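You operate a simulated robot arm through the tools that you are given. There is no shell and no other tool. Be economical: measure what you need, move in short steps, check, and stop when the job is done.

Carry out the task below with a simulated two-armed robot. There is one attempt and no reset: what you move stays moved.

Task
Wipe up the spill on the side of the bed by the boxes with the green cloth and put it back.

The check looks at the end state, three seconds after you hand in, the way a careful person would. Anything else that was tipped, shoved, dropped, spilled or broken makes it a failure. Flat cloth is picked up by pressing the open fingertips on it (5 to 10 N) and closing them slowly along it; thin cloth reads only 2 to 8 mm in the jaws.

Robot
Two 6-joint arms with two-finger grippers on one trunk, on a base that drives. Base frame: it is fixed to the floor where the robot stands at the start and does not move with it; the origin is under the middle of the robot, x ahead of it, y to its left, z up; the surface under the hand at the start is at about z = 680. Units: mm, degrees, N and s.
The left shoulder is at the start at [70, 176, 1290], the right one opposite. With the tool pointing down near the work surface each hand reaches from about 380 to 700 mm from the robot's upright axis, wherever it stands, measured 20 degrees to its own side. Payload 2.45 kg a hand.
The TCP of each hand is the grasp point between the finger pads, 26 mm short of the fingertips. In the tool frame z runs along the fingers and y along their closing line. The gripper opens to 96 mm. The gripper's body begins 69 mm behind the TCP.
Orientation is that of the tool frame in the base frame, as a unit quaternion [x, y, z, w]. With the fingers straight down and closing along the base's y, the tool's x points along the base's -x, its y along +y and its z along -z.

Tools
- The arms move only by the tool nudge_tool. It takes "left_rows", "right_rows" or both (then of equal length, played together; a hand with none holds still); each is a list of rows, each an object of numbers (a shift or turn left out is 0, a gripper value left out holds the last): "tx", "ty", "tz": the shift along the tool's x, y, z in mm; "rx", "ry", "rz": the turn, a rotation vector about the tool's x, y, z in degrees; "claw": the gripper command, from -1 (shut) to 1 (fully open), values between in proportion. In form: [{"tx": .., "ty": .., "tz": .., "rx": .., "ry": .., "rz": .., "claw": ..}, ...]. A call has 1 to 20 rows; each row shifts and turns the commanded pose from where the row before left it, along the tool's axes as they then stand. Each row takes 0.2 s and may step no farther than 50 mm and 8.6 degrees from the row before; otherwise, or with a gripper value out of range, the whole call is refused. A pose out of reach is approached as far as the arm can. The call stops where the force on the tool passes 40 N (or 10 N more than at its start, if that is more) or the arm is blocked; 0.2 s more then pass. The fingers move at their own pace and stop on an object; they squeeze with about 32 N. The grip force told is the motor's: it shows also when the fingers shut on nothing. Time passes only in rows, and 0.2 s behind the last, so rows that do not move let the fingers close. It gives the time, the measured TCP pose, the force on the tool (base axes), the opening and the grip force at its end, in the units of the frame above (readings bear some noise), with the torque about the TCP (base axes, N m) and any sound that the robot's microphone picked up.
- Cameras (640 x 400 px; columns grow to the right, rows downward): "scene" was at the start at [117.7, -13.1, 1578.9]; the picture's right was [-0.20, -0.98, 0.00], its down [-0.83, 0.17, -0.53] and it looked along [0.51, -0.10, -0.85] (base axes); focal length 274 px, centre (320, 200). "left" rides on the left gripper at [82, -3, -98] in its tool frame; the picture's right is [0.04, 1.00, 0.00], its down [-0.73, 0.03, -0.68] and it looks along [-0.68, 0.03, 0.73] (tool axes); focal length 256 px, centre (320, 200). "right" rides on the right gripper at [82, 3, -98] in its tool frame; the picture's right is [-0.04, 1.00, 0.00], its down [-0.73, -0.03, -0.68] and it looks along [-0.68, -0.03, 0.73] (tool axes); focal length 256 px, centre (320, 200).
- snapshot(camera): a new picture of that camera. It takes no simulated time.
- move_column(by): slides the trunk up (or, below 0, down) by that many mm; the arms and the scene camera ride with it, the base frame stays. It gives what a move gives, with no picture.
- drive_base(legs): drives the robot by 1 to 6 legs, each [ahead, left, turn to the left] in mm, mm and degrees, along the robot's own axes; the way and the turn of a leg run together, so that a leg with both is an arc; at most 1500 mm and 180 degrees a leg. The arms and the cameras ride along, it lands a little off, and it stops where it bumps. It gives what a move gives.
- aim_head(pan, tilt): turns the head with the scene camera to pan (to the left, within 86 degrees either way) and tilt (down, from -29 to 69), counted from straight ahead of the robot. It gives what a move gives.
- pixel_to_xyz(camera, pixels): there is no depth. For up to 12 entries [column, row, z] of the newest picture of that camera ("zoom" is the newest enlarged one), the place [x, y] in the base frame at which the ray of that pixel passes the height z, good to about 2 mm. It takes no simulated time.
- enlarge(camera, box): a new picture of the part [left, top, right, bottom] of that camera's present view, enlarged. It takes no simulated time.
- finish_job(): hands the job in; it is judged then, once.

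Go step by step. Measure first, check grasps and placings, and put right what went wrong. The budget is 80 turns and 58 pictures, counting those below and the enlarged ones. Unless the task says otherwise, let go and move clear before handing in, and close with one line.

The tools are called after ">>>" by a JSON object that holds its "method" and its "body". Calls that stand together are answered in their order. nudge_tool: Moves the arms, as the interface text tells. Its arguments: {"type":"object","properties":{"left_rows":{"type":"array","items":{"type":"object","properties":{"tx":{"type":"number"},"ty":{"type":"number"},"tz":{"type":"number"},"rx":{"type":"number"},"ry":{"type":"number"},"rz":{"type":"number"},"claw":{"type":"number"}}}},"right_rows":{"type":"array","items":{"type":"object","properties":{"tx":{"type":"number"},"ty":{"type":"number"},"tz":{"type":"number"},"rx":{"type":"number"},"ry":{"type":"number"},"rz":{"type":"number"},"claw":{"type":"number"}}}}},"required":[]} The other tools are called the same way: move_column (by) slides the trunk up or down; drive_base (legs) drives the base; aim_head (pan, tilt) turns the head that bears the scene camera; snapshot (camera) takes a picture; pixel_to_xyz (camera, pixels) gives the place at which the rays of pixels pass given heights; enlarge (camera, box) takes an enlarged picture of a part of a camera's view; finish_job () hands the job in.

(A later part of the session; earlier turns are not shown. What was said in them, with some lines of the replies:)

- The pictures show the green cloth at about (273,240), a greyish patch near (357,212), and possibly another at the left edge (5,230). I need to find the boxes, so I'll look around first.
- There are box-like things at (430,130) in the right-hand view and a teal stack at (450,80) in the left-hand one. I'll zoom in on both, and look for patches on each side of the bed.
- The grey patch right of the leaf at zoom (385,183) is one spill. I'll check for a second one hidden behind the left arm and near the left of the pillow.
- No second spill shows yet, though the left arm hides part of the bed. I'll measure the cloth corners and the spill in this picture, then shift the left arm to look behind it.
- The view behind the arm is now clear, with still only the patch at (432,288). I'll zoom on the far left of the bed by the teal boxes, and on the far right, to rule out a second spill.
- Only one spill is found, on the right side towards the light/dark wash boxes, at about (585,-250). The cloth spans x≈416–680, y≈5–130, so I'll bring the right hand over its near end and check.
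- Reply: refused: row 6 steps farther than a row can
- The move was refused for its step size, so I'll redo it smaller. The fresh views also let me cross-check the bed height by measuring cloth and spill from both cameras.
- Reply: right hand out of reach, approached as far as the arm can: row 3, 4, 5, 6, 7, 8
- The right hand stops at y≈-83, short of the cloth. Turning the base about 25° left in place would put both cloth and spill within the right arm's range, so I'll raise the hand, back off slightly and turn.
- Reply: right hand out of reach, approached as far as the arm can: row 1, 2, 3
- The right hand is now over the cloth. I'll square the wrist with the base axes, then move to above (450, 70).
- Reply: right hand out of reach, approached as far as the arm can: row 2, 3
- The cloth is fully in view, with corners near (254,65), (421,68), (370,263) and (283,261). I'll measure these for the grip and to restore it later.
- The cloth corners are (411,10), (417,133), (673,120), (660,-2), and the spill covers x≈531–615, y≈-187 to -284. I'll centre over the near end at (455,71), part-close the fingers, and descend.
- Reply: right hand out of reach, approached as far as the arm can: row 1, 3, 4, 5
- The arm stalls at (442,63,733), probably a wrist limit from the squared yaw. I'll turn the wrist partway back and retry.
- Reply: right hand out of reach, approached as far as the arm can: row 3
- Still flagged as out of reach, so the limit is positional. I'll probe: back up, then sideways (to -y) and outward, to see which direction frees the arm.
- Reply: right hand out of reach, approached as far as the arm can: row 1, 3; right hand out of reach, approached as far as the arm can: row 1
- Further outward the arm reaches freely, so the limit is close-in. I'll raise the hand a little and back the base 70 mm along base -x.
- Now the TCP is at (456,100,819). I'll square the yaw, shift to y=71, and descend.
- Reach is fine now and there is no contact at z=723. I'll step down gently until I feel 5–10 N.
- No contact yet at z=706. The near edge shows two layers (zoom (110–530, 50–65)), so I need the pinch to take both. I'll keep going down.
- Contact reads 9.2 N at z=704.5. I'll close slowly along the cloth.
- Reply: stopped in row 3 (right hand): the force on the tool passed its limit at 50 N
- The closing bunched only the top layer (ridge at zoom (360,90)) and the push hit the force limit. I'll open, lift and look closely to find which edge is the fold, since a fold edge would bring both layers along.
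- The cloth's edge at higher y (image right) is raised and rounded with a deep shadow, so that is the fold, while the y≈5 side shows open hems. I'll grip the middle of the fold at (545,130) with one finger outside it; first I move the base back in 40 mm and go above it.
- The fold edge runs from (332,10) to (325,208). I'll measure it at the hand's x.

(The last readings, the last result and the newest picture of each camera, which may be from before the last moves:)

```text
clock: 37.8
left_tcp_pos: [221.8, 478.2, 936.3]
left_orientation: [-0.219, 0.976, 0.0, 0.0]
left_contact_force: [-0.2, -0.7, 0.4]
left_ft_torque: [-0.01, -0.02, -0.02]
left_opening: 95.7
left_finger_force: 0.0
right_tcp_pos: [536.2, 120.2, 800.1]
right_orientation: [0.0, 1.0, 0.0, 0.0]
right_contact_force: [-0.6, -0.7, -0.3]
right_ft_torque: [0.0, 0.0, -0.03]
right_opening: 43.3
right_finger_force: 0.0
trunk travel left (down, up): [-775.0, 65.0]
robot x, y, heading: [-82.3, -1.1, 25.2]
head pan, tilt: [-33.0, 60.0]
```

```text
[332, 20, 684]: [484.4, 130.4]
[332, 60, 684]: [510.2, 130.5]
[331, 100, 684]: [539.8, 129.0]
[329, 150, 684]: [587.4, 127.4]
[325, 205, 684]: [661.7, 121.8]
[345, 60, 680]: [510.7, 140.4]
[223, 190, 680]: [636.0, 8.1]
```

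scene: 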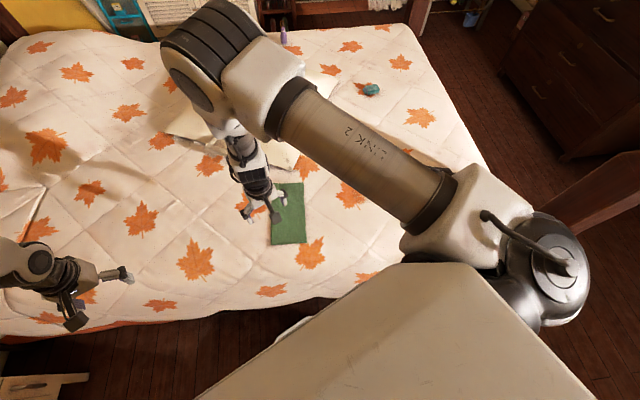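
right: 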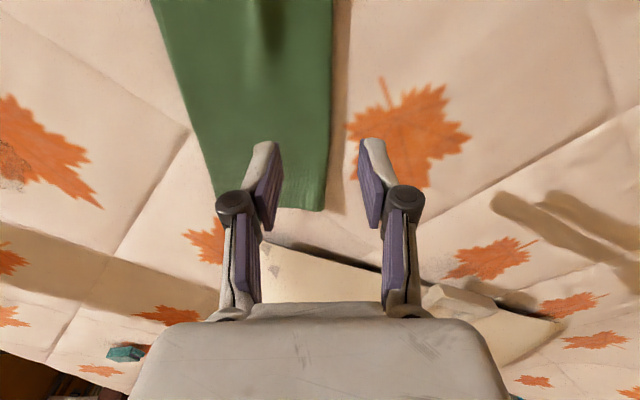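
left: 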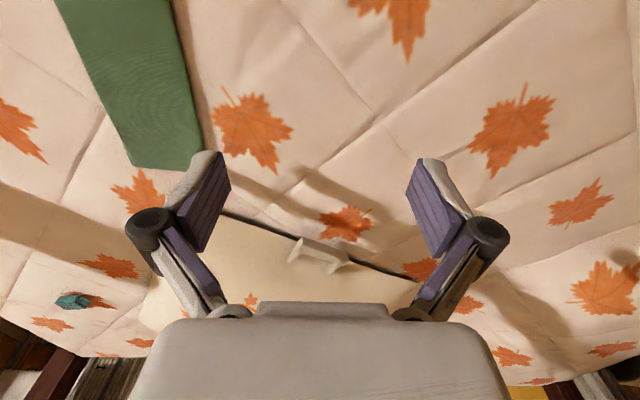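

The fold is at y≈129 at x=540. With a 43 mm opening I'll centre at y≈116, so the outer finger lands about 8 mm outside, and descend.

>>> {"method": "nudge_tool", "body": {"right_rows": [{"ty": -4}, {"tz": 40}, {"tz": 40}, {"tz": 10}, {"tz": 2}, {}]}}

>>> {"method": "nudge_tool", "body": {"right_rows": [{"tz": 1.5}, {"tz": 1.5}, {}]}}

```text
clock: 39.2
left_tcp_pos: [222.8, 478.3, 935.9]
left_orientation: [-0.22, 0.975, 0.0, 0.0]
left_contact_force: [0.9, 0.0, -0.7]
left_ft_torque: [-0.02, -0.01, 0.0]
left_opening: 95.9
left_finger_force: 0.1
right_tcp_pos: [540.4, 116.0, 706.7]
right_orientation: [0.0, 1.0, 0.001, 0.0]
right_contact_force: [1.0, -0.9, 3.9]
right_ft_torque: [-0.1, 0.01, 0.0]
right_opening: 43.7
right_finger_force: 0.7
trunk travel left (down, up): [-775.0, 65.0]
robot x, y, heading: [-78.0, 0.6, 25.4]
head pan, tilt: [-33.0, 60.0]
```

```text
clock: 40.0
left_tcp_pos: [222.9, 476.9, 937.1]
left_orientation: [-0.219, 0.976, 0.0, 0.001]
left_contact_force: [0.6, -0.5, 0.0]
left_ft_torque: [-0.02, 0.04, 0.02]
left_opening: 96.2
left_finger_force: 0.0
right_tcp_pos: [538.8, 116.2, 705.4]
right_orientation: [0.0, 1.0, 0.001, 0.001]
right_contact_force: [5.1, -4.8, 14.9]
right_ft_torque: [-0.6, -0.15, 0.13]
right_opening: 50.3
right_finger_force: 5.2
trunk travel left (down, up): [-775.0, 65.0]
robot x, y, heading: [-81.9, 2.0, 25.3]
head pan, tilt: [-33.0, 60.0]
```

It presses 15 N, mostly on the inner finger. I'll ease up slightly and close slowly.

>>> {"method": "nudge_tool", "body": {"right_rows": [{"tz": -1}, {"claw": -0.2}, {"claw": -0.3}, {"claw": -0.4}, {"claw": -0.5}, {"tz": -0.5, "claw": -0.6}, {"claw": -0.7}, {"claw": -0.8}, {"claw": -0.9}, {"claw": -1}, {}, {}]}}

>>> {"method": "enlarge", "body": {"camera": "right", "box": [120, 50, 520, 300]}}

```text
clock: 42.6
left_tcp_pos: [221.1, 477.0, 936.8]
left_orientation: [-0.219, 0.976, 0.001, 0.002]
left_contact_force: [0.0, 0.1, 0.3]
left_ft_torque: [0.0, -0.01, -0.01]
left_opening: 95.8
left_finger_force: 0.0
right_tcp_pos: [537.3, 116.1, 706.7]
right_orientation: [0.0, 1.0, 0.001, 0.001]
right_contact_force: [-1.9, -4.5, 25.9]
right_ft_torque: [-0.26, 0.06, -0.04]
right_opening: 3.4
right_finger_force: 31.8
trunk travel left (down, up): [-775.0, 65.0]
robot x, y, heading: [-80.2, 1.6, 25.5]
head pan, tilt: [-33.0, 60.0]
```

```text
1.60 times, centred on (320, 175) of right
```

zoom: 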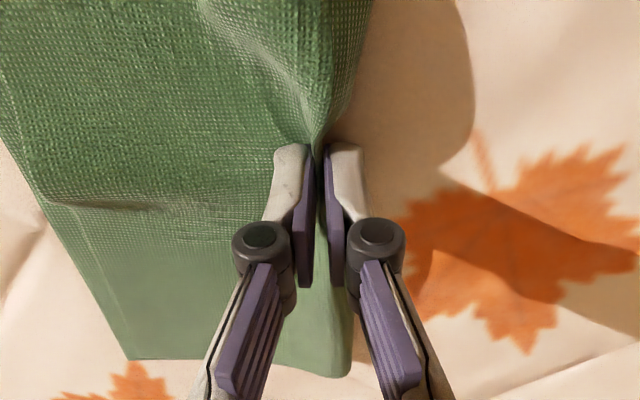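

Grip reads 3.4 mm at 32 N with the fold between the pads. I'll lift and look.

>>> {"method": "nudge_tool", "body": {"right_rows": [{"tz": -10}, {"tz": -20}, {"tz": -30}, {"tz": -30}, {"tz": -30}, {"tz": -30}, {"tz": -30}, {}, {}]}}

>>> {"method": "snapshot", "body": {"camera": "right"}}

>>> {"method": "snapshot", "body": {"camera": "scene"}}

```text
clock: 44.6
left_tcp_pos: [223.7, 478.8, 937.3]
left_orientation: [-0.219, 0.976, 0.0, 0.0]
left_contact_force: [-0.7, 0.2, 0.2]
left_ft_torque: [0.01, 0.02, -0.04]
left_opening: 96.2
left_finger_force: 0.0
right_tcp_pos: [540.1, 116.1, 884.9]
right_orientation: [0.001, 1.0, 0.001, -0.001]
right_contact_force: [-0.1, 0.1, 0.5]
right_ft_torque: [-0.04, 0.01, 0.01]
right_opening: 0.0
right_finger_force: 26.5
trunk travel left (down, up): [-775.0, 65.0]
robot x, y, heading: [-85.8, -1.5, 25.5]
head pan, tilt: [-33.0, 60.0]
```

```text
24 pictures are left
```

right: 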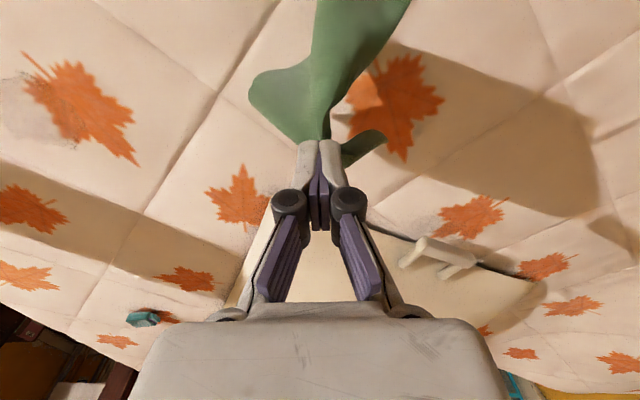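

```text
23 pictures are left
```

scene: 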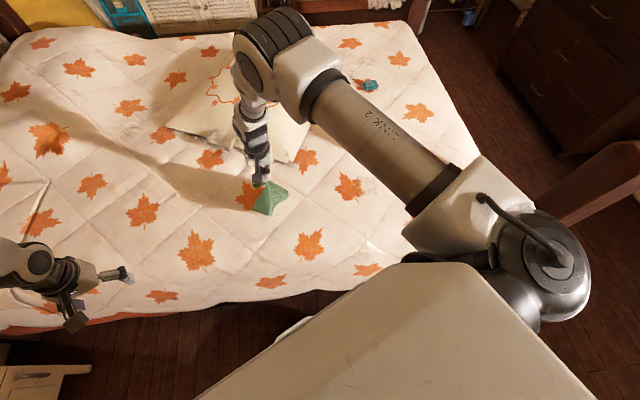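

The cloth hangs from the fingertips (scene (268,200)). I'll carry it gently over to above the right side of the bed, at about (573,-150).

>>> {"method": "nudge_tool", "body": {"right_rows": [{"tx": -4, "ty": -20, "claw": -1}, {"tx": -4, "ty": -30}, {"tx": -4, "ty": -30}, {"tx": -4, "ty": -30}, {"tx": -4, "ty": -30}, {"tx": -4, "ty": -30}, {"tx": -4, "ty": -30}, {"tx": -4, "ty": -30}, {"ty": -20}, {"ty": -10}, {}]}}

>>> {"method": "snapshot", "body": {"camera": "scene"}}

```text
clock: 47.0
left_tcp_pos: [223.7, 478.4, 935.6]
left_orientation: [-0.22, 0.976, 0.001, 0.0]
left_contact_force: [0.3, 0.2, -1.0]
left_ft_torque: [-0.01, -0.01, -0.01]
left_opening: 96.0
left_finger_force: 0.0
right_tcp_pos: [571.0, -144.5, 884.1]
right_orientation: [0.0, 1.0, 0.001, 0.0]
right_contact_force: [0.3, 0.7, 0.1]
right_ft_torque: [0.01, -0.02, -0.04]
right_opening: 0.1
right_finger_force: 28.6
trunk travel left (down, up): [-775.0, 65.0]
robot x, y, heading: [-83.0, 1.0, 25.2]
head pan, tilt: [-33.0, 60.0]
```

```text
22 pictures are left
```

scene: 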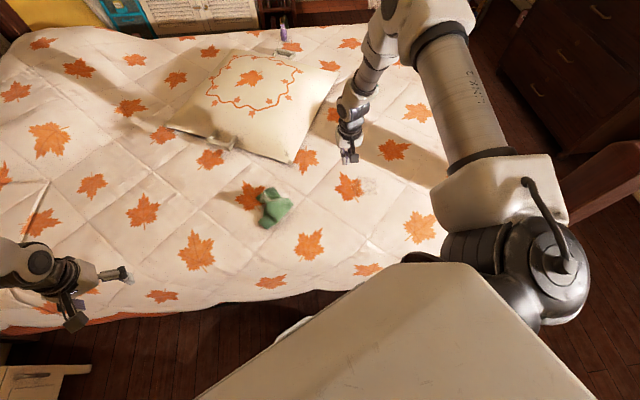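

The cloth slipped out and lies crumpled at scene (273,207). I'll return above it and look.

>>> {"method": "nudge_tool", "body": {"right_rows": [{"tx": 10, "ty": 40, "claw": 1}, {"tx": 10, "ty": 40}, {"tx": 10, "ty": 40}, {"tx": 10, "ty": 40, "tz": 10}, {"tx": 10, "ty": 40, "tz": 10}, {"tx": 10, "ty": 20, "tz": 20}, {"tx": 10, "tz": 30}, {}]}}

>>> {"method": "snapshot", "body": {"camera": "right"}}

```text
clock: 48.8
left_tcp_pos: [221.4, 479.9, 936.6]
left_orientation: [-0.219, 0.976, 0.0, 0.0]
left_contact_force: [-0.8, 0.2, -0.3]
left_ft_torque: [-0.01, -0.02, -0.03]
left_opening: 96.2
left_finger_force: 0.0
right_tcp_pos: [500.9, 77.1, 816.0]
right_orientation: [0.0, 1.0, 0.001, 0.0]
right_contact_force: [0.3, 0.1, -1.0]
right_ft_torque: [0.03, 0.01, 0.01]
right_opening: 95.9
right_finger_force: 0.1
trunk travel left (down, up): [-775.0, 65.0]
robot x, y, heading: [-82.7, -0.8, 25.2]
head pan, tilt: [-33.0, 60.0]
```

```text
21 pictures are left
```

right: 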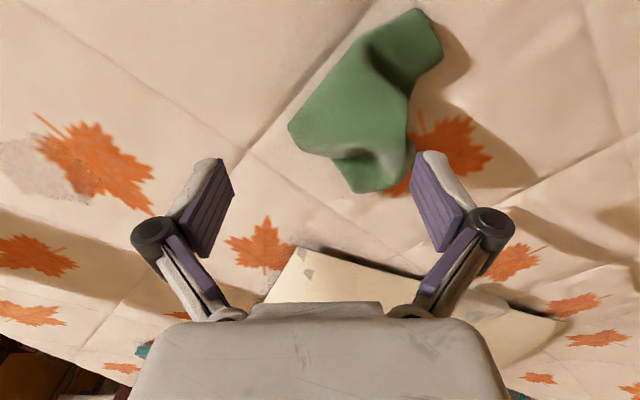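

The heap spans (290–443, 10–190) with its body near (365,110). I'll measure it.

>>> {"method": "pixel_to_xyz", "body": {"camera": "right", "pixels": [[365, 110, 695], [400, 60, 710], [330, 120, 690], [375, 170, 695], [290, 128, 682], [442, 50, 685], [410, 12, 690], [352, 190, 682], [405, 120, 690]]}}

>>> {"method": "enlarge", "body": {"camera": "right", "box": [260, 0, 500, 200]}}

```text
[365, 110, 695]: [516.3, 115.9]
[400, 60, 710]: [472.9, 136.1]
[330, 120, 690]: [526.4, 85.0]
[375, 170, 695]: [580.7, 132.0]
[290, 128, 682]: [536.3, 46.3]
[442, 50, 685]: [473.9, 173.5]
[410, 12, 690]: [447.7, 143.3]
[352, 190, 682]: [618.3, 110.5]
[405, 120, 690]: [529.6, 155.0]
```

```text
2.00 times, centred on (380, 100) of right
```

zoom: 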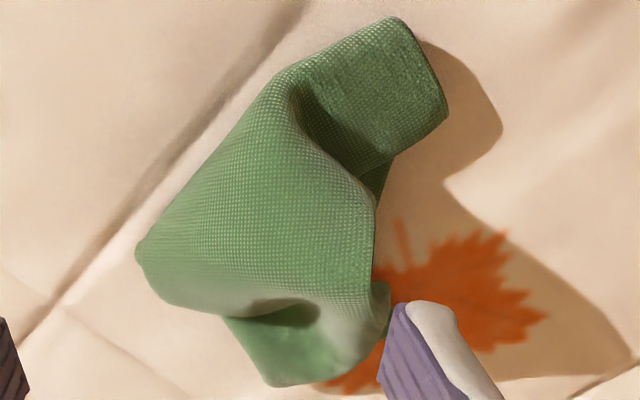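

The body is centred near (525,110) and about 100 mm wide in y, so a fully open gripper can scoop it deep. I'll move there and come down around it.

>>> {"method": "nudge_tool", "body": {"right_rows": [{"tx": -24, "ty": 33}, {"tz": 40}, {"tz": 40}, {"tz": 16}, {"tz": 6}, {}]}}

>>> {"method": "nudge_tool", "body": {"right_rows": [{"tz": 2, "claw": 0.8}, {"claw": 0.6}, {"claw": 0.4}, {"claw": 0.2}, {"claw": 0}, {"claw": -0.2}, {"claw": -0.4}, {"claw": -0.6}, {"claw": -0.8}, {"claw": -1}, {}, {}]}}

>>> {"method": "snapshot", "body": {"camera": "right"}}

```text
clock: 50.2
left_tcp_pos: [222.9, 478.1, 935.7]
left_orientation: [-0.22, 0.976, 0.0, 0.0]
left_contact_force: [-0.1, 0.0, -1.0]
left_ft_torque: [0.0, -0.01, -0.01]
left_opening: 95.8
left_finger_force: 0.0
right_tcp_pos: [524.7, 110.3, 713.3]
right_orientation: [0.0, 1.0, 0.001, -0.001]
right_contact_force: [0.6, 0.2, 0.0]
right_ft_torque: [0.0, 0.0, -0.03]
right_opening: 95.8
right_finger_force: 0.2
trunk travel left (down, up): [-775.0, 65.0]
robot x, y, heading: [-82.5, 2.0, 25.3]
head pan, tilt: [-33.0, 60.0]
```

```text
clock: 52.8
left_tcp_pos: [223.0, 478.1, 936.9]
left_orientation: [-0.22, 0.976, 0.0, 0.0]
left_contact_force: [-0.5, -1.2, -0.2]
left_ft_torque: [-0.01, 0.0, 0.0]
left_opening: 96.0
left_finger_force: 0.1
right_tcp_pos: [525.2, 110.2, 712.5]
right_orientation: [0.0, 1.0, 0.001, 0.001]
right_contact_force: [0.2, -1.4, 3.3]
right_ft_torque: [-0.04, -0.02, 0.0]
right_opening: 4.5
right_finger_force: 32.0
trunk travel left (down, up): [-775.0, 65.0]
robot x, y, heading: [-83.0, 2.7, 25.5]
head pan, tilt: [-33.0, 60.0]
```

```text
19 pictures are left
```

right: 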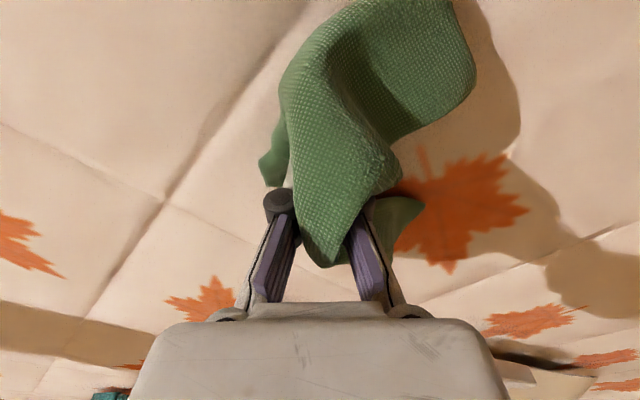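

Now the cloth sits well up between the pads at 4.5 mm. I'll lift and watch the opening.

>>> {"method": "nudge_tool", "body": {"right_rows": [{"tz": -15}, {"tz": -25}, {"tz": -30}, {"tz": -30}, {"tz": -30}, {"tz": -30}, {}]}}

>>> {"method": "nudge_tool", "body": {"right_rows": [{"tx": -4, "ty": -20}, {"tx": -4, "ty": -25}, {"tx": -4, "ty": -25}, {"tx": -4, "ty": -25}, {"tx": -4, "ty": -25}, {"tx": -4, "ty": -25}, {"tx": -4, "ty": -25}, {"tx": -4, "ty": -25}, {"tx": -4, "ty": -25}, {"tx": -4, "ty": -20}, {"ty": -10}, {}]}}

>>> {"method": "snapshot", "body": {"camera": "scene"}}

```text
clock: 54.4
left_tcp_pos: [223.5, 478.7, 935.6]
left_orientation: [-0.219, 0.976, 0.0, 0.001]
left_contact_force: [0.0, 0.0, 0.2]
left_ft_torque: [0.02, -0.02, -0.03]
left_opening: 96.2
left_finger_force: 0.1
right_tcp_pos: [525.6, 109.6, 870.5]
right_orientation: [0.0, 1.0, 0.0, -0.001]
right_contact_force: [-0.4, -0.2, -0.3]
right_ft_torque: [-0.02, 0.06, -0.02]
right_opening: 4.6
right_finger_force: 32.3
trunk travel left (down, up): [-775.0, 65.0]
robot x, y, heading: [-78.4, -2.3, 25.5]
head pan, tilt: [-33.0, 60.0]
```

```text
clock: 57.0
left_tcp_pos: [222.6, 479.2, 936.0]
left_orientation: [-0.22, 0.976, 0.0, 0.0]
left_contact_force: [0.7, 0.3, -0.5]
left_ft_torque: [-0.02, 0.01, 0.01]
left_opening: 95.9
left_finger_force: 0.1
right_tcp_pos: [564.0, -141.7, 870.5]
right_orientation: [0.0, 1.0, 0.001, 0.0]
right_contact_force: [0.7, 0.3, 0.5]
right_ft_torque: [0.01, 0.0, 0.0]
right_opening: 4.5
right_finger_force: 31.9
trunk travel left (down, up): [-775.0, 65.0]
robot x, y, heading: [-83.1, 2.2, 25.3]
head pan, tilt: [-33.0, 60.0]
```

```text
18 pictures are left
```

scene: 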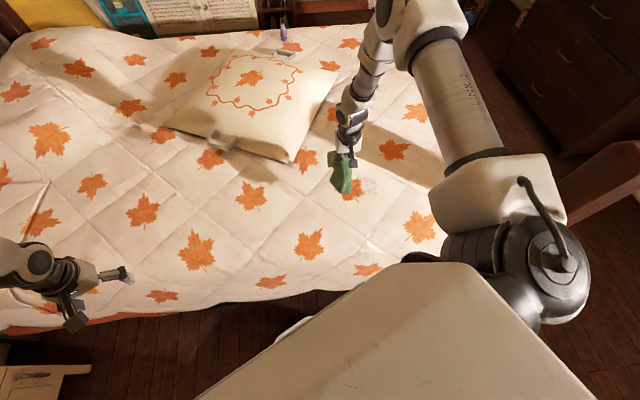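

Held firmly at 4.5 mm. I'll lower onto the inner corner of the spill at (540,-180) until contact.

>>> {"method": "nudge_tool", "body": {"right_rows": [{"tx": 24, "ty": -38}, {"tz": 40}, {"tz": 40}, {"tz": 30}, {"tz": 25}, {"tz": 15}, {}]}}

>>> {"method": "nudge_tool", "body": {"right_rows": [{"tz": 3}, {"tz": 3}, {"tz": 2}, {}]}}

```text
clock: 58.6
left_tcp_pos: [222.2, 478.8, 935.9]
left_orientation: [-0.219, 0.976, 0.0, 0.0]
left_contact_force: [-0.6, -0.5, 0.2]
left_ft_torque: [0.0, 0.02, 0.02]
left_opening: 96.1
left_finger_force: 0.1
right_tcp_pos: [540.7, -178.3, 720.5]
right_orientation: [0.0, 1.0, 0.001, 0.001]
right_contact_force: [0.2, 0.5, -0.4]
right_ft_torque: [-0.02, -0.03, 0.0]
right_opening: 4.4
right_finger_force: 31.9
trunk travel left (down, up): [-775.0, 65.0]
robot x, y, heading: [-83.0, 2.7, 25.1]
head pan, tilt: [-33.0, 60.0]
```

```text
clock: 59.6
left_tcp_pos: [222.3, 478.6, 935.6]
left_orientation: [-0.221, 0.975, -0.001, -0.001]
left_contact_force: [0.0, -0.7, -0.5]
left_ft_torque: [0.0, -0.02, 0.01]
left_opening: 96.1
left_finger_force: 0.0
right_tcp_pos: [539.7, -177.6, 712.9]
right_orientation: [0.0, 1.0, 0.002, -0.001]
right_contact_force: [-0.9, -0.8, 0.4]
right_ft_torque: [0.02, -0.01, -0.01]
right_opening: 4.4
right_finger_force: 32.3
trunk travel left (down, up): [-775.0, 65.0]
robot x, y, heading: [-80.2, -1.4, 25.4]
head pan, tilt: [-33.0, 60.0]
```

>>> {"method": "nudge_tool", "body": {"right_rows": [{"tz": 2}, {"tz": 1.5}, {"tz": 1.5}, {"tz": 1}, {}]}}

```text
clock: 60.8
left_tcp_pos: [220.6, 479.3, 936.1]
left_orientation: [-0.22, 0.975, -0.001, 0.001]
left_contact_force: [-0.1, 0.2, -0.2]
left_ft_torque: [0.02, 0.0, 0.0]
left_opening: 96.0
left_finger_force: 0.2
right_tcp_pos: [540.5, -177.6, 709.7]
right_orientation: [0.0, 1.0, 0.001, 0.003]
right_contact_force: [2.3, -8.4, 29.8]
right_ft_torque: [-0.29, -0.1, -0.02]
right_opening: 4.2
right_finger_force: 32.0
trunk travel left (down, up): [-775.0, 65.0]
robot x, y, heading: [-82.0, 2.2, 25.4]
head pan, tilt: [-33.0, 60.0]
```

Contact at z≈710 with 30 N; I'll ease off 2 mm to about 10 N and make the first wiping passes.

>>> {"method": "nudge_tool", "body": {"right_rows": [{"tz": -2}, {"ty": -25}, {"ty": -25}, {"ty": -25}, {"ty": -25}, {"ty": -20}, {"tx": -15}, {"ty": 25}, {"ty": 25}, {"ty": 25}, {"ty": 25}, {"ty": 20}, {"tx": -15}, {}]}}

```text
clock: 63.8
left_tcp_pos: [221.2, 478.7, 936.1]
left_orientation: [-0.22, 0.975, -0.001, 0.002]
left_contact_force: [0.1, 0.0, -0.2]
left_ft_torque: [0.0, 0.01, 0.0]
left_opening: 95.8
left_finger_force: 0.0
right_tcp_pos: [572.4, -176.9, 709.8]
right_orientation: [0.001, 1.0, 0.001, 0.001]
right_contact_force: [-5.4, 2.0, 12.5]
right_ft_torque: [0.04, 0.15, 0.07]
right_opening: 4.3
right_finger_force: 32.4
trunk travel left (down, up): [-775.0, 65.0]
robot x, y, heading: [-82.4, 1.9, 25.4]
head pan, tilt: [-33.0, 60.0]
```

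Passes ran smoothly at about 12 N with the grip holding. I'll continue over x≈572–620.

>>> {"method": "nudge_tool", "body": {"right_rows": [{"ty": -25}, {"ty": -25}, {"ty": -25}, {"ty": -25}, {"ty": -20}, {"tx": -15}, {"ty": 25}, {"ty": 25}, {"ty": 25}, {"ty": 25}, {"ty": 20}, {"tx": -15}, {"ty": -25}, {"ty": -25}, {"ty": -25}, {"ty": -25}, {"ty": -20}, {"tx": -15}, {}]}}

>>> {"method": "nudge_tool", "body": {"right_rows": [{"ty": 25}, {"ty": 25}, {"ty": 25}, {"ty": 25}, {"ty": 20}, {"tz": -40}, {"tz": -40}, {"tz": -40}, {"tz": -40}, {"tx": 40, "ty": 20}, {"tx": 40, "ty": 20}, {"ty": 20}, {}]}}

>>> {"method": "snapshot", "body": {"camera": "right"}}

```text
clock: 67.8
left_tcp_pos: [223.1, 479.1, 937.1]
left_orientation: [-0.219, 0.976, 0.0, 0.0]
left_contact_force: [-0.2, 0.4, 0.2]
left_ft_torque: [-0.04, -0.03, 0.02]
left_opening: 96.0
left_finger_force: 0.1
right_tcp_pos: [616.0, -299.7, 708.6]
right_orientation: [0.0, 1.0, 0.001, 0.0]
right_contact_force: [-2.3, -0.4, 5.2]
right_ft_torque: [-0.03, 0.06, 0.01]
right_opening: 4.5
right_finger_force: 31.9
trunk travel left (down, up): [-775.0, 65.0]
robot x, y, heading: [-83.5, -1.9, 25.3]
head pan, tilt: [-33.0, 60.0]
```

```text
clock: 70.6
left_tcp_pos: [223.3, 477.9, 936.0]
left_orientation: [-0.219, 0.976, 0.0, 0.0]
left_contact_force: [-0.2, -0.3, -0.4]
left_ft_torque: [0.0, 0.03, 0.0]
left_opening: 95.9
left_finger_force: 0.0
right_tcp_pos: [534.7, -119.3, 869.9]
right_orientation: [0.0, 1.0, 0.001, 0.0]
right_contact_force: [0.4, -0.7, -0.7]
right_ft_torque: [-0.04, 0.01, -0.02]
right_opening: 4.5
right_finger_force: 32.3
trunk travel left (down, up): [-775.0, 65.0]
robot x, y, heading: [-79.7, -2.7, 25.3]
head pan, tilt: [-33.0, 60.0]
```

```text
17 pictures are left
```

right: 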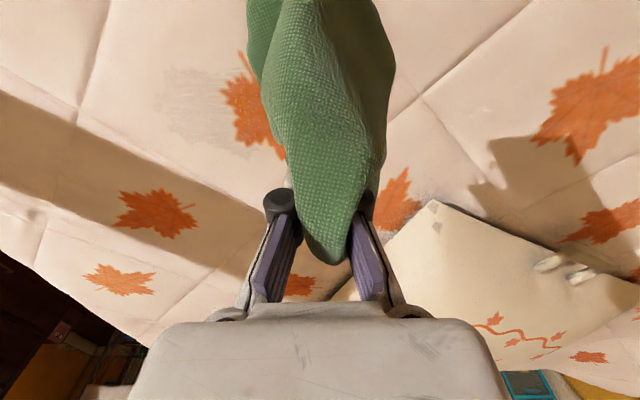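

The spill has clearly faded, with faint residue around (160–235, 70–150). I'll enlarge to see it.

>>> {"method": "enlarge", "body": {"camera": "right", "box": [120, 30, 300, 180]}}

>>> {"method": "pixel_to_xyz", "body": {"camera": "right", "pixels": [[160, 70, 680], [235, 70, 680], [160, 120, 680], [235, 150, 680], [200, 150, 680], [270, 155, 680]]}}

```text
2.67 times, centred on (210, 105) of right
```

zoom: 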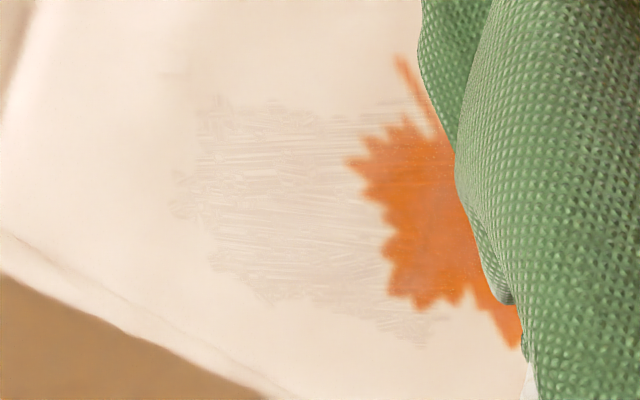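

```text
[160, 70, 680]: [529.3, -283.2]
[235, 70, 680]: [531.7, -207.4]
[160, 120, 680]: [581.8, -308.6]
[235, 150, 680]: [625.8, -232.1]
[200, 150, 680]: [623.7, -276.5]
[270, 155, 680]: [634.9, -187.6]
```

The stain is thinned but streaky along y. I'll repeat with cross strokes along x, slightly firmer and more closely spaced.

>>> {"method": "nudge_tool", "body": {"right_rows": [{"tx": 7, "ty": -20}, {"ty": -38, "tz": 20}, {"tz": 45}, {"tz": 45}, {"tz": 35}, {"tz": 12}, {"tz": 4.5}, {"tx": -28}, {"tx": -28}, {"tx": -28}, {"tx": -28}, {"ty": -14}, {"tx": 28}, {"tx": 28}, {"tx": 28}, {"tx": 28}, {"ty": -14}]}}

>>> {"method": "nudge_tool", "body": {"right_rows": [{"tx": -28}, {"tx": -28}, {"tx": -28}, {"tx": -28}, {"ty": -14}, {"tx": 28}, {"tx": 28}, {"tx": 28}, {"tx": 28}, {"ty": -14}, {"tx": -28}, {"tx": -28}, {"tx": -28}, {"tx": -28}, {"ty": -14}, {"tx": 28}, {"tx": 28}, {"tx": 28}, {"tx": 28}, {"ty": -14}]}}

>>> {"method": "nudge_tool", "body": {"right_rows": [{"tx": -28}, {"tx": -28}, {"tx": -28}, {"tx": -28}, {"ty": -14}, {"tx": 28}, {"tx": 28}, {"tx": 28}, {"tx": 28}, {"ty": -14}, {"tx": -28}, {"tx": -28}, {"tx": -28}, {"tx": -28}, {}]}}

```text
clock: 74.2
left_tcp_pos: [221.4, 480.4, 935.8]
left_orientation: [-0.22, 0.976, 0.0, 0.0]
left_contact_force: [0.2, 0.0, 0.8]
left_ft_torque: [0.01, 0.02, 0.03]
left_opening: 95.8
left_finger_force: 0.0
right_tcp_pos: [527.1, -202.7, 709.3]
right_orientation: [-0.001, 1.0, 0.0, 0.0]
right_contact_force: [-0.9, 7.9, 16.9]
right_ft_torque: [0.28, 0.06, -0.04]
right_opening: 4.5
right_finger_force: 32.6
trunk travel left (down, up): [-775.0, 65.0]
robot x, y, heading: [-80.6, -1.3, 25.4]
head pan, tilt: [-33.0, 60.0]
```

```text
clock: 78.4
left_tcp_pos: [220.4, 482.1, 936.6]
left_orientation: [-0.219, 0.976, -0.002, 0.001]
left_contact_force: [0.1, 0.6, -0.2]
left_ft_torque: [0.0, 0.0, 0.0]
left_opening: 96.2
left_finger_force: 0.0
right_tcp_pos: [524.5, -256.1, 708.4]
right_orientation: [-0.001, 1.0, -0.001, 0.0]
right_contact_force: [-0.4, 10.9, 23.9]
right_ft_torque: [0.32, 0.09, -0.05]
right_opening: 4.5
right_finger_force: 31.9
trunk travel left (down, up): [-775.0, 65.0]
robot x, y, heading: [-79.9, 1.7, 25.3]
head pan, tilt: [-33.0, 60.0]
```

```text
clock: 81.6
left_tcp_pos: [220.8, 478.8, 936.3]
left_orientation: [-0.22, 0.976, -0.001, 0.001]
left_contact_force: [0.1, 0.7, 1.3]
left_ft_torque: [0.04, 0.02, 0.03]
left_opening: 95.9
left_finger_force: 0.0
right_tcp_pos: [638.4, -286.4, 708.9]
right_orientation: [0.0, 1.0, 0.001, 0.001]
right_contact_force: [-8.0, -1.7, 16.0]
right_ft_torque: [-0.08, 0.21, -0.01]
right_opening: 4.4
right_finger_force: 32.1
trunk travel left (down, up): [-775.0, 65.0]
robot x, y, heading: [-80.9, -1.7, 25.5]
head pan, tilt: [-33.0, 60.0]
```

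The cross strokes ran at 16–24 N with the grip unchanged. I'll add y strokes working back towards smaller x, then lift and look.

>>> {"method": "nudge_tool", "body": {"right_rows": [{"tx": 10, "ty": -10}, {"ty": 30}, {"ty": 30}, {"ty": 30}, {"ty": 30}, {"tx": 18}, {"ty": -30}, {"ty": -30}, {"ty": -30}, {"ty": -30}, {"tx": 18}, {"ty": 30}, {"ty": 30}, {"ty": 30}, {"ty": 30}, {"tx": 18}]}}

>>> {"method": "nudge_tool", "body": {"right_rows": [{"ty": -30}, {"ty": -30}, {"ty": -30}, {"ty": -30}, {"tx": 18}, {"ty": 30}, {"ty": 30}, {"ty": 30}, {"ty": 30}, {"tx": 14}, {"ty": -30}, {"ty": -30}, {"ty": -30}, {"ty": -30}, {"tx": 10}, {"ty": 30}, {"ty": 30}, {"ty": 30}, {"ty": 30}]}}

>>> {"method": "nudge_tool", "body": {"right_rows": [{"tz": -40}, {"tz": -40}, {"tz": -40}, {"tz": -40}, {"ty": 20}, {"ty": 30}, {}]}}

>>> {"method": "snapshot", "body": {"camera": "right"}}

```text
clock: 85.0
left_tcp_pos: [221.4, 479.7, 936.5]
left_orientation: [-0.22, 0.976, 0.0, 0.0]
left_contact_force: [-0.1, -0.3, 1.5]
left_ft_torque: [0.04, -0.03, -0.02]
left_opening: 96.1
left_finger_force: 0.0
right_tcp_pos: [577.5, -178.4, 707.0]
right_orientation: [-0.001, 1.0, 0.001, 0.002]
right_contact_force: [5.8, 2.9, 14.9]
right_ft_torque: [0.04, -0.16, 0.0]
right_opening: 4.4
right_finger_force: 32.2
trunk travel left (down, up): [-775.0, 65.0]
robot x, y, heading: [-81.6, 3.4, 25.4]
head pan, tilt: [-33.0, 60.0]
```

```text
clock: 89.0
left_tcp_pos: [221.7, 478.7, 935.1]
left_orientation: [-0.22, 0.976, -0.001, 0.0]
left_contact_force: [0.9, -0.8, 0.6]
left_ft_torque: [-0.03, 0.0, 0.01]
left_opening: 96.1
left_finger_force: 0.0
right_tcp_pos: [536.0, -177.7, 708.3]
right_orientation: [0.001, 1.0, 0.001, 0.0]
right_contact_force: [-1.9, -7.2, 16.0]
right_ft_torque: [-0.25, 0.1, 0.05]
right_opening: 4.4
right_finger_force: 32.2
trunk travel left (down, up): [-775.0, 65.0]
robot x, y, heading: [-83.9, 1.7, 25.3]
head pan, tilt: [-33.0, 60.0]
```

```text
clock: 90.6
left_tcp_pos: [223.2, 477.8, 937.0]
left_orientation: [-0.22, 0.976, 0.001, 0.0]
left_contact_force: [0.0, 0.3, 0.4]
left_ft_torque: [0.01, -0.01, 0.04]
left_opening: 95.8
left_finger_force: 0.0
right_tcp_pos: [535.2, -131.1, 864.7]
right_orientation: [0.0, 1.0, 0.002, 0.0]
right_contact_force: [0.1, -1.6, -1.0]
right_ft_torque: [-0.06, -0.01, -0.01]
right_opening: 4.3
right_finger_force: 32.2
trunk travel left (down, up): [-775.0, 65.0]
robot x, y, heading: [-79.2, -1.1, 25.4]
head pan, tilt: [-33.0, 60.0]
```

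```text
15 pictures are left
```

right: 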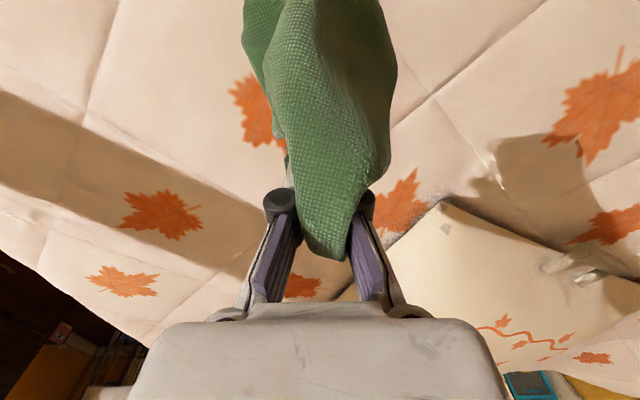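

No trace of the spill remains around (160–260, 70–160). I'll carry the cloth back to its old centre, about (542,66).

>>> {"method": "enlarge", "body": {"camera": "right", "box": [110, 20, 300, 180]}}

>>> {"method": "nudge_tool", "body": {"right_rows": [{"tx": -1, "ty": 20}, {"tx": -1, "ty": 25}, {"tx": -1, "ty": 25}, {"tx": -1, "ty": 25}, {"tx": -1, "ty": 25}, {"tx": -1, "ty": 25}, {"tx": -1, "ty": 25}, {"ty": 20}, {"ty": 7}, {}]}}

>>> {"method": "snapshot", "body": {"camera": "scene"}}

```text
2.50 times, centred on (205, 100) of right
```

zoom: 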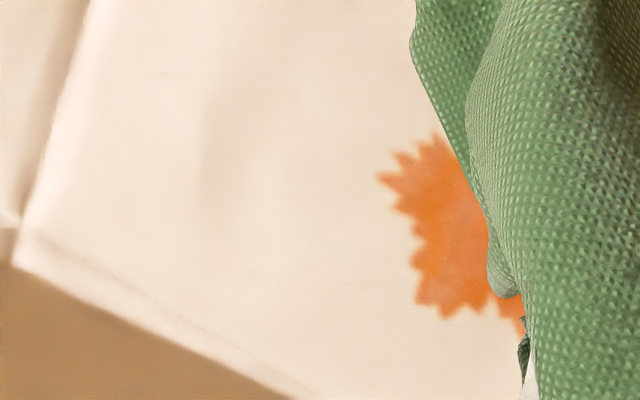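

```text
clock: 92.8
left_tcp_pos: [222.3, 478.2, 934.8]
left_orientation: [-0.22, 0.975, 0.0, 0.0]
left_contact_force: [0.8, -0.1, -0.2]
left_ft_torque: [0.04, -0.02, 0.02]
left_opening: 95.9
left_finger_force: 0.0
right_tcp_pos: [542.2, 67.2, 868.0]
right_orientation: [0.0, 1.0, 0.0, 0.0]
right_contact_force: [0.8, 0.4, -0.6]
right_ft_torque: [0.02, 0.02, -0.02]
right_opening: 4.7
right_finger_force: 31.8
trunk travel left (down, up): [-775.0, 65.0]
robot x, y, heading: [-83.9, -0.5, 25.5]
head pan, tilt: [-33.0, 60.0]
```

```text
13 pictures are left
```

scene: 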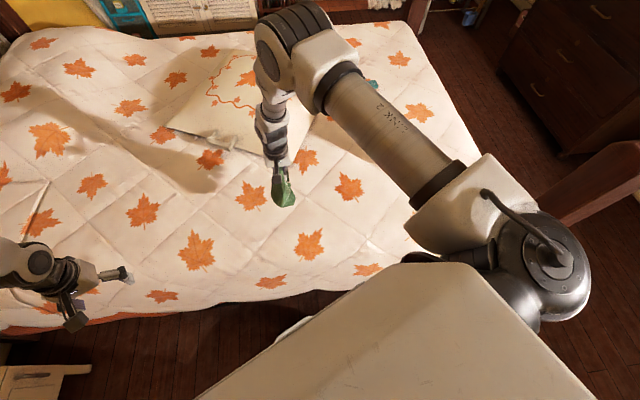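

The spill spot at scene (370,185) is clean too. I'll lower to the bed and open.

>>> {"method": "nudge_tool", "body": {"right_rows": [{"tz": 30}, {"tz": 30}, {"tz": 30}, {"tz": 30}, {"tz": 20}, {"tz": 13}, {}, {"claw": -0.6}, {"claw": -0.2}, {"claw": 0.2}, {"claw": 0.6}, {"claw": 1}, {"tz": -30}, {"tz": -40}, {"tz": -40}, {"tx": 40, "tz": -20}, {}]}}

>>> {"method": "snapshot", "body": {"camera": "right"}}

```text
clock: 96.4
left_tcp_pos: [224.5, 479.4, 937.0]
left_orientation: [-0.22, 0.976, 0.001, 0.001]
left_contact_force: [0.1, -0.6, 0.5]
left_ft_torque: [0.0, -0.04, 0.03]
left_opening: 96.1
left_finger_force: 0.0
right_tcp_pos: [501.9, 67.8, 845.2]
right_orientation: [0.0, 1.0, 0.001, -0.001]
right_contact_force: [1.0, -0.5, 0.0]
right_ft_torque: [-0.01, 0.06, -0.03]
right_opening: 96.0
right_finger_force: 0.0
trunk travel left (down, up): [-775.0, 65.0]
robot x, y, heading: [-78.9, -1.9, 25.2]
head pan, tilt: [-33.0, 60.0]
```

```text
12 pictures are left
```

right: 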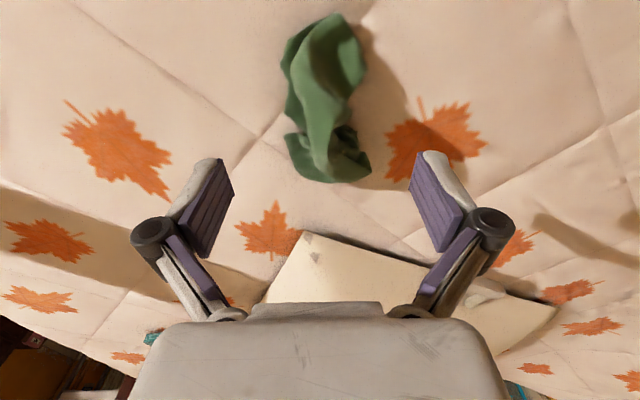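

The cloth is back at its old place but bunched. I'll look closer to see whether I can spread it flatter.

>>> {"method": "enlarge", "body": {"camera": "right", "box": [250, 0, 410, 200]}}

>>> {"method": "pixel_to_xyz", "body": {"camera": "right", "pixels": [[285, 50, 685], [362, 75, 685], [330, 15, 690], [330, 180, 682], [285, 140, 682], [370, 165, 682], [290, 110, 682], [350, 110, 685]]}}

```text
2.00 times, centred on (330, 100) of right
```

zoom: 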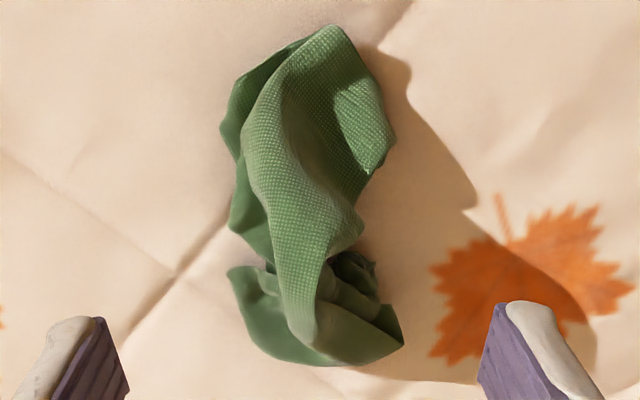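

```text
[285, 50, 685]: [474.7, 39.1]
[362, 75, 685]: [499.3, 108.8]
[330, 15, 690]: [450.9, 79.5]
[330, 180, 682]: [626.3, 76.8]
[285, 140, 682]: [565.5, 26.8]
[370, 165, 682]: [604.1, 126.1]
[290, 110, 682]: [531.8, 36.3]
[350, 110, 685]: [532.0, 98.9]
```

The heap lies wholly inside the old footprint (x 450–626, y 27–126). I'll try spreading it: press closed fingertips lightly on its middle and open them outward.

>>> {"method": "nudge_tool", "body": {"right_rows": [{"tx": 2, "ty": 4, "claw": -1}, {"tz": 40}, {"tz": 40}, {"tz": 30}, {"tz": 10}, {"tz": 5}, {"tz": 4}, {}]}}

```text
clock: 98.2
left_tcp_pos: [224.4, 478.5, 934.6]
left_orientation: [-0.22, 0.975, 0.001, 0.0]
left_contact_force: [0.3, -1.0, -0.4]
left_ft_torque: [-0.01, 0.02, 0.01]
left_opening: 96.3
left_finger_force: 0.2
right_tcp_pos: [500.8, 71.4, 716.5]
right_orientation: [0.001, 1.0, 0.001, -0.001]
right_contact_force: [-0.3, 0.9, 1.3]
right_ft_torque: [-0.01, -0.02, 0.02]
right_opening: 0.0
right_finger_force: 28.7
trunk travel left (down, up): [-775.0, 65.0]
robot x, y, heading: [-82.2, 1.0, 25.3]
head pan, tilt: [-33.0, 60.0]
```

>>> {"method": "nudge_tool", "body": {"right_rows": [{"tz": 3}, {"tz": 2}, {"claw": -0.8}, {"tz": 1, "claw": -0.6}, {"claw": -0.4}, {"tz": 1, "claw": -0.2}, {"claw": 0}, {"tz": 1, "claw": 0.2}, {"claw": 0.4}, {"tz": 1, "claw": 0.6}, {"claw": 0.8}, {"claw": 1}, {}]}}

>>> {"method": "nudge_tool", "body": {"right_rows": [{"tz": -30}, {"tz": -40}, {"tz": -40}, {"tz": -20}, {}]}}

>>> {"method": "snapshot", "body": {"camera": "right"}}

```text
clock: 101.0
left_tcp_pos: [223.5, 479.3, 936.0]
left_orientation: [-0.22, 0.976, 0.0, -0.001]
left_contact_force: [0.4, 0.4, 0.4]
left_ft_torque: [0.0, -0.03, -0.02]
left_opening: 96.3
left_finger_force: 0.1
right_tcp_pos: [499.7, 71.1, 705.4]
right_orientation: [0.0, 1.0, 0.001, 0.0]
right_contact_force: [0.0, -0.3, 0.3]
right_ft_torque: [0.02, -0.01, -0.01]
right_opening: 96.0
right_finger_force: 0.1
trunk travel left (down, up): [-775.0, 65.0]
robot x, y, heading: [-78.8, -0.9, 25.6]
head pan, tilt: [-33.0, 60.0]
```

```text
clock: 102.2
left_tcp_pos: [223.4, 478.5, 935.3]
left_orientation: [-0.22, 0.976, 0.0, 0.001]
left_contact_force: [0.3, -0.6, 0.5]
left_ft_torque: [0.01, 0.0, 0.01]
left_opening: 96.1
left_finger_force: 0.0
right_tcp_pos: [502.6, 72.2, 836.8]
right_orientation: [0.0, 1.0, 0.001, -0.001]
right_contact_force: [0.2, 0.8, -0.9]
right_ft_torque: [0.02, 0.01, 0.03]
right_opening: 96.3
right_finger_force: 0.1
trunk travel left (down, up): [-775.0, 65.0]
robot x, y, heading: [-85.7, 1.3, 25.6]
head pan, tilt: [-33.0, 60.0]
```

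```text
10 pictures are left
```

right: 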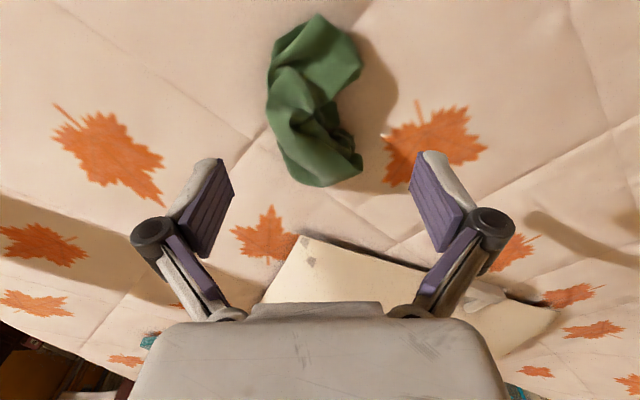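

The cloth is a little flatter and still centred near (525,65), within its old place. I'll move the hand clear and make a final check of the cloth, spill spot and other objects.

>>> {"method": "nudge_tool", "body": {"right_rows": [{"tz": -30, "ty": -30}, {"tz": -30, "ty": -40}, {"ty": -40}, {"ty": -40}, {"ty": -40}, {"ty": -40}, {"ty": -40, "tx": 20}, {"ty": -40, "tx": 20}, {"ty": -40}, {}]}}

>>> {"method": "aim_head", "body": {"pan": -25, "tilt": 55}}

>>> {"method": "snapshot", "body": {"camera": "scene"}}

>>> {"method": "snapshot", "body": {"camera": "right"}}

```text
clock: 104.4
left_tcp_pos: [223.4, 479.4, 935.1]
left_orientation: [-0.22, 0.975, -0.001, 0.0]
left_contact_force: [0.3, -0.9, -0.9]
left_ft_torque: [-0.01, 0.02, 0.02]
left_opening: 95.9
left_finger_force: 0.0
right_tcp_pos: [460.6, -278.9, 895.8]
right_orientation: [-0.001, 1.0, 0.0, -0.001]
right_contact_force: [-0.6, 0.7, -0.1]
right_ft_torque: [-0.05, -0.02, 0.01]
right_opening: 96.2
right_finger_force: 0.0
trunk travel left (down, up): [-775.0, 65.0]
robot x, y, heading: [-80.4, -0.7, 25.2]
head pan, tilt: [-33.0, 60.0]
```

```text
clock: 105.1
left_tcp_pos: [223.1, 478.8, 935.0]
left_orientation: [-0.221, 0.975, -0.001, 0.0]
left_contact_force: [-1.2, 0.2, 0.2]
left_ft_torque: [0.01, 0.02, -0.01]
left_opening: 96.3
left_finger_force: 0.0
right_tcp_pos: [460.1, -278.8, 895.7]
right_orientation: [0.0, 1.0, 0.002, 0.0]
right_contact_force: [-0.1, 0.0, 0.7]
right_ft_torque: [0.0, -0.03, -0.03]
right_opening: 96.1
right_finger_force: 0.1
trunk travel left (down, up): [-775.0, 65.0]
robot x, y, heading: [-80.7, 3.8, 25.4]
head pan, tilt: [-25.0, 55.0]
```

```text
9 pictures are left
```

scene: 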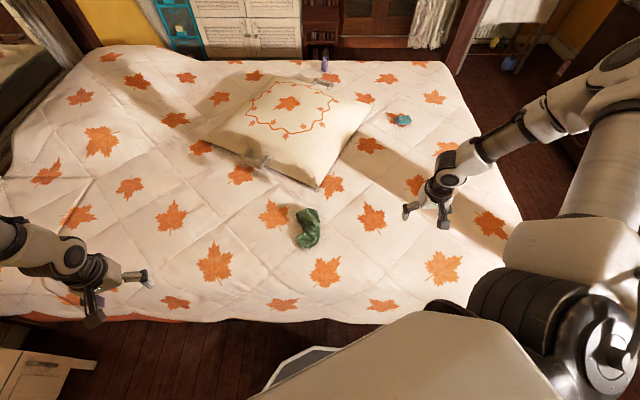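

```text
8 pictures are left
```

right: 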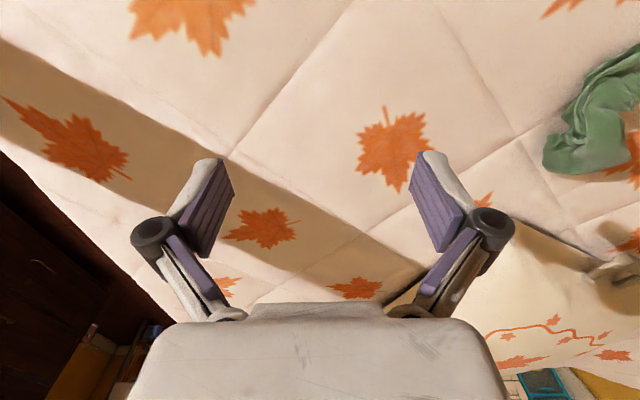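

The spot around the leaf at right-camera (390,150) looks clean and nothing else on the bed has moved. One last enlarged check of it.

>>> {"method": "enlarge", "body": {"camera": "right", "box": [270, 80, 450, 230]}}

```text
2.67 times, centred on (360, 155) of right
```

zoom: 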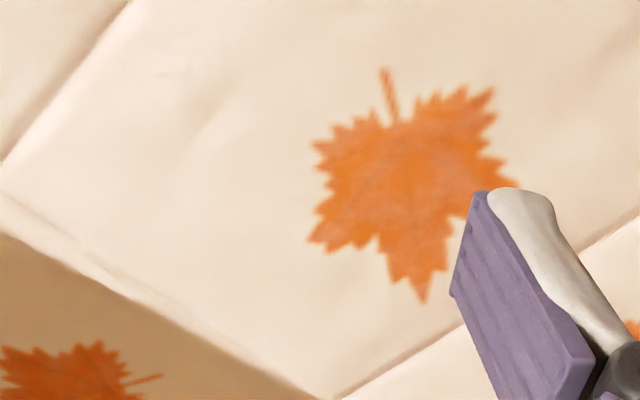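

The spill area is clean, the cloth is back in its place and both hands are clear, so I'm handing in.

>>> {"method": "finish_job", "body": {}}

```text
The job is handed in.
```

I wiped up the spill and put the green cloth back in its original spot on the bed. It started out folded flat and is now crumpled, and it slipped from the gripper once, landing on the bed.
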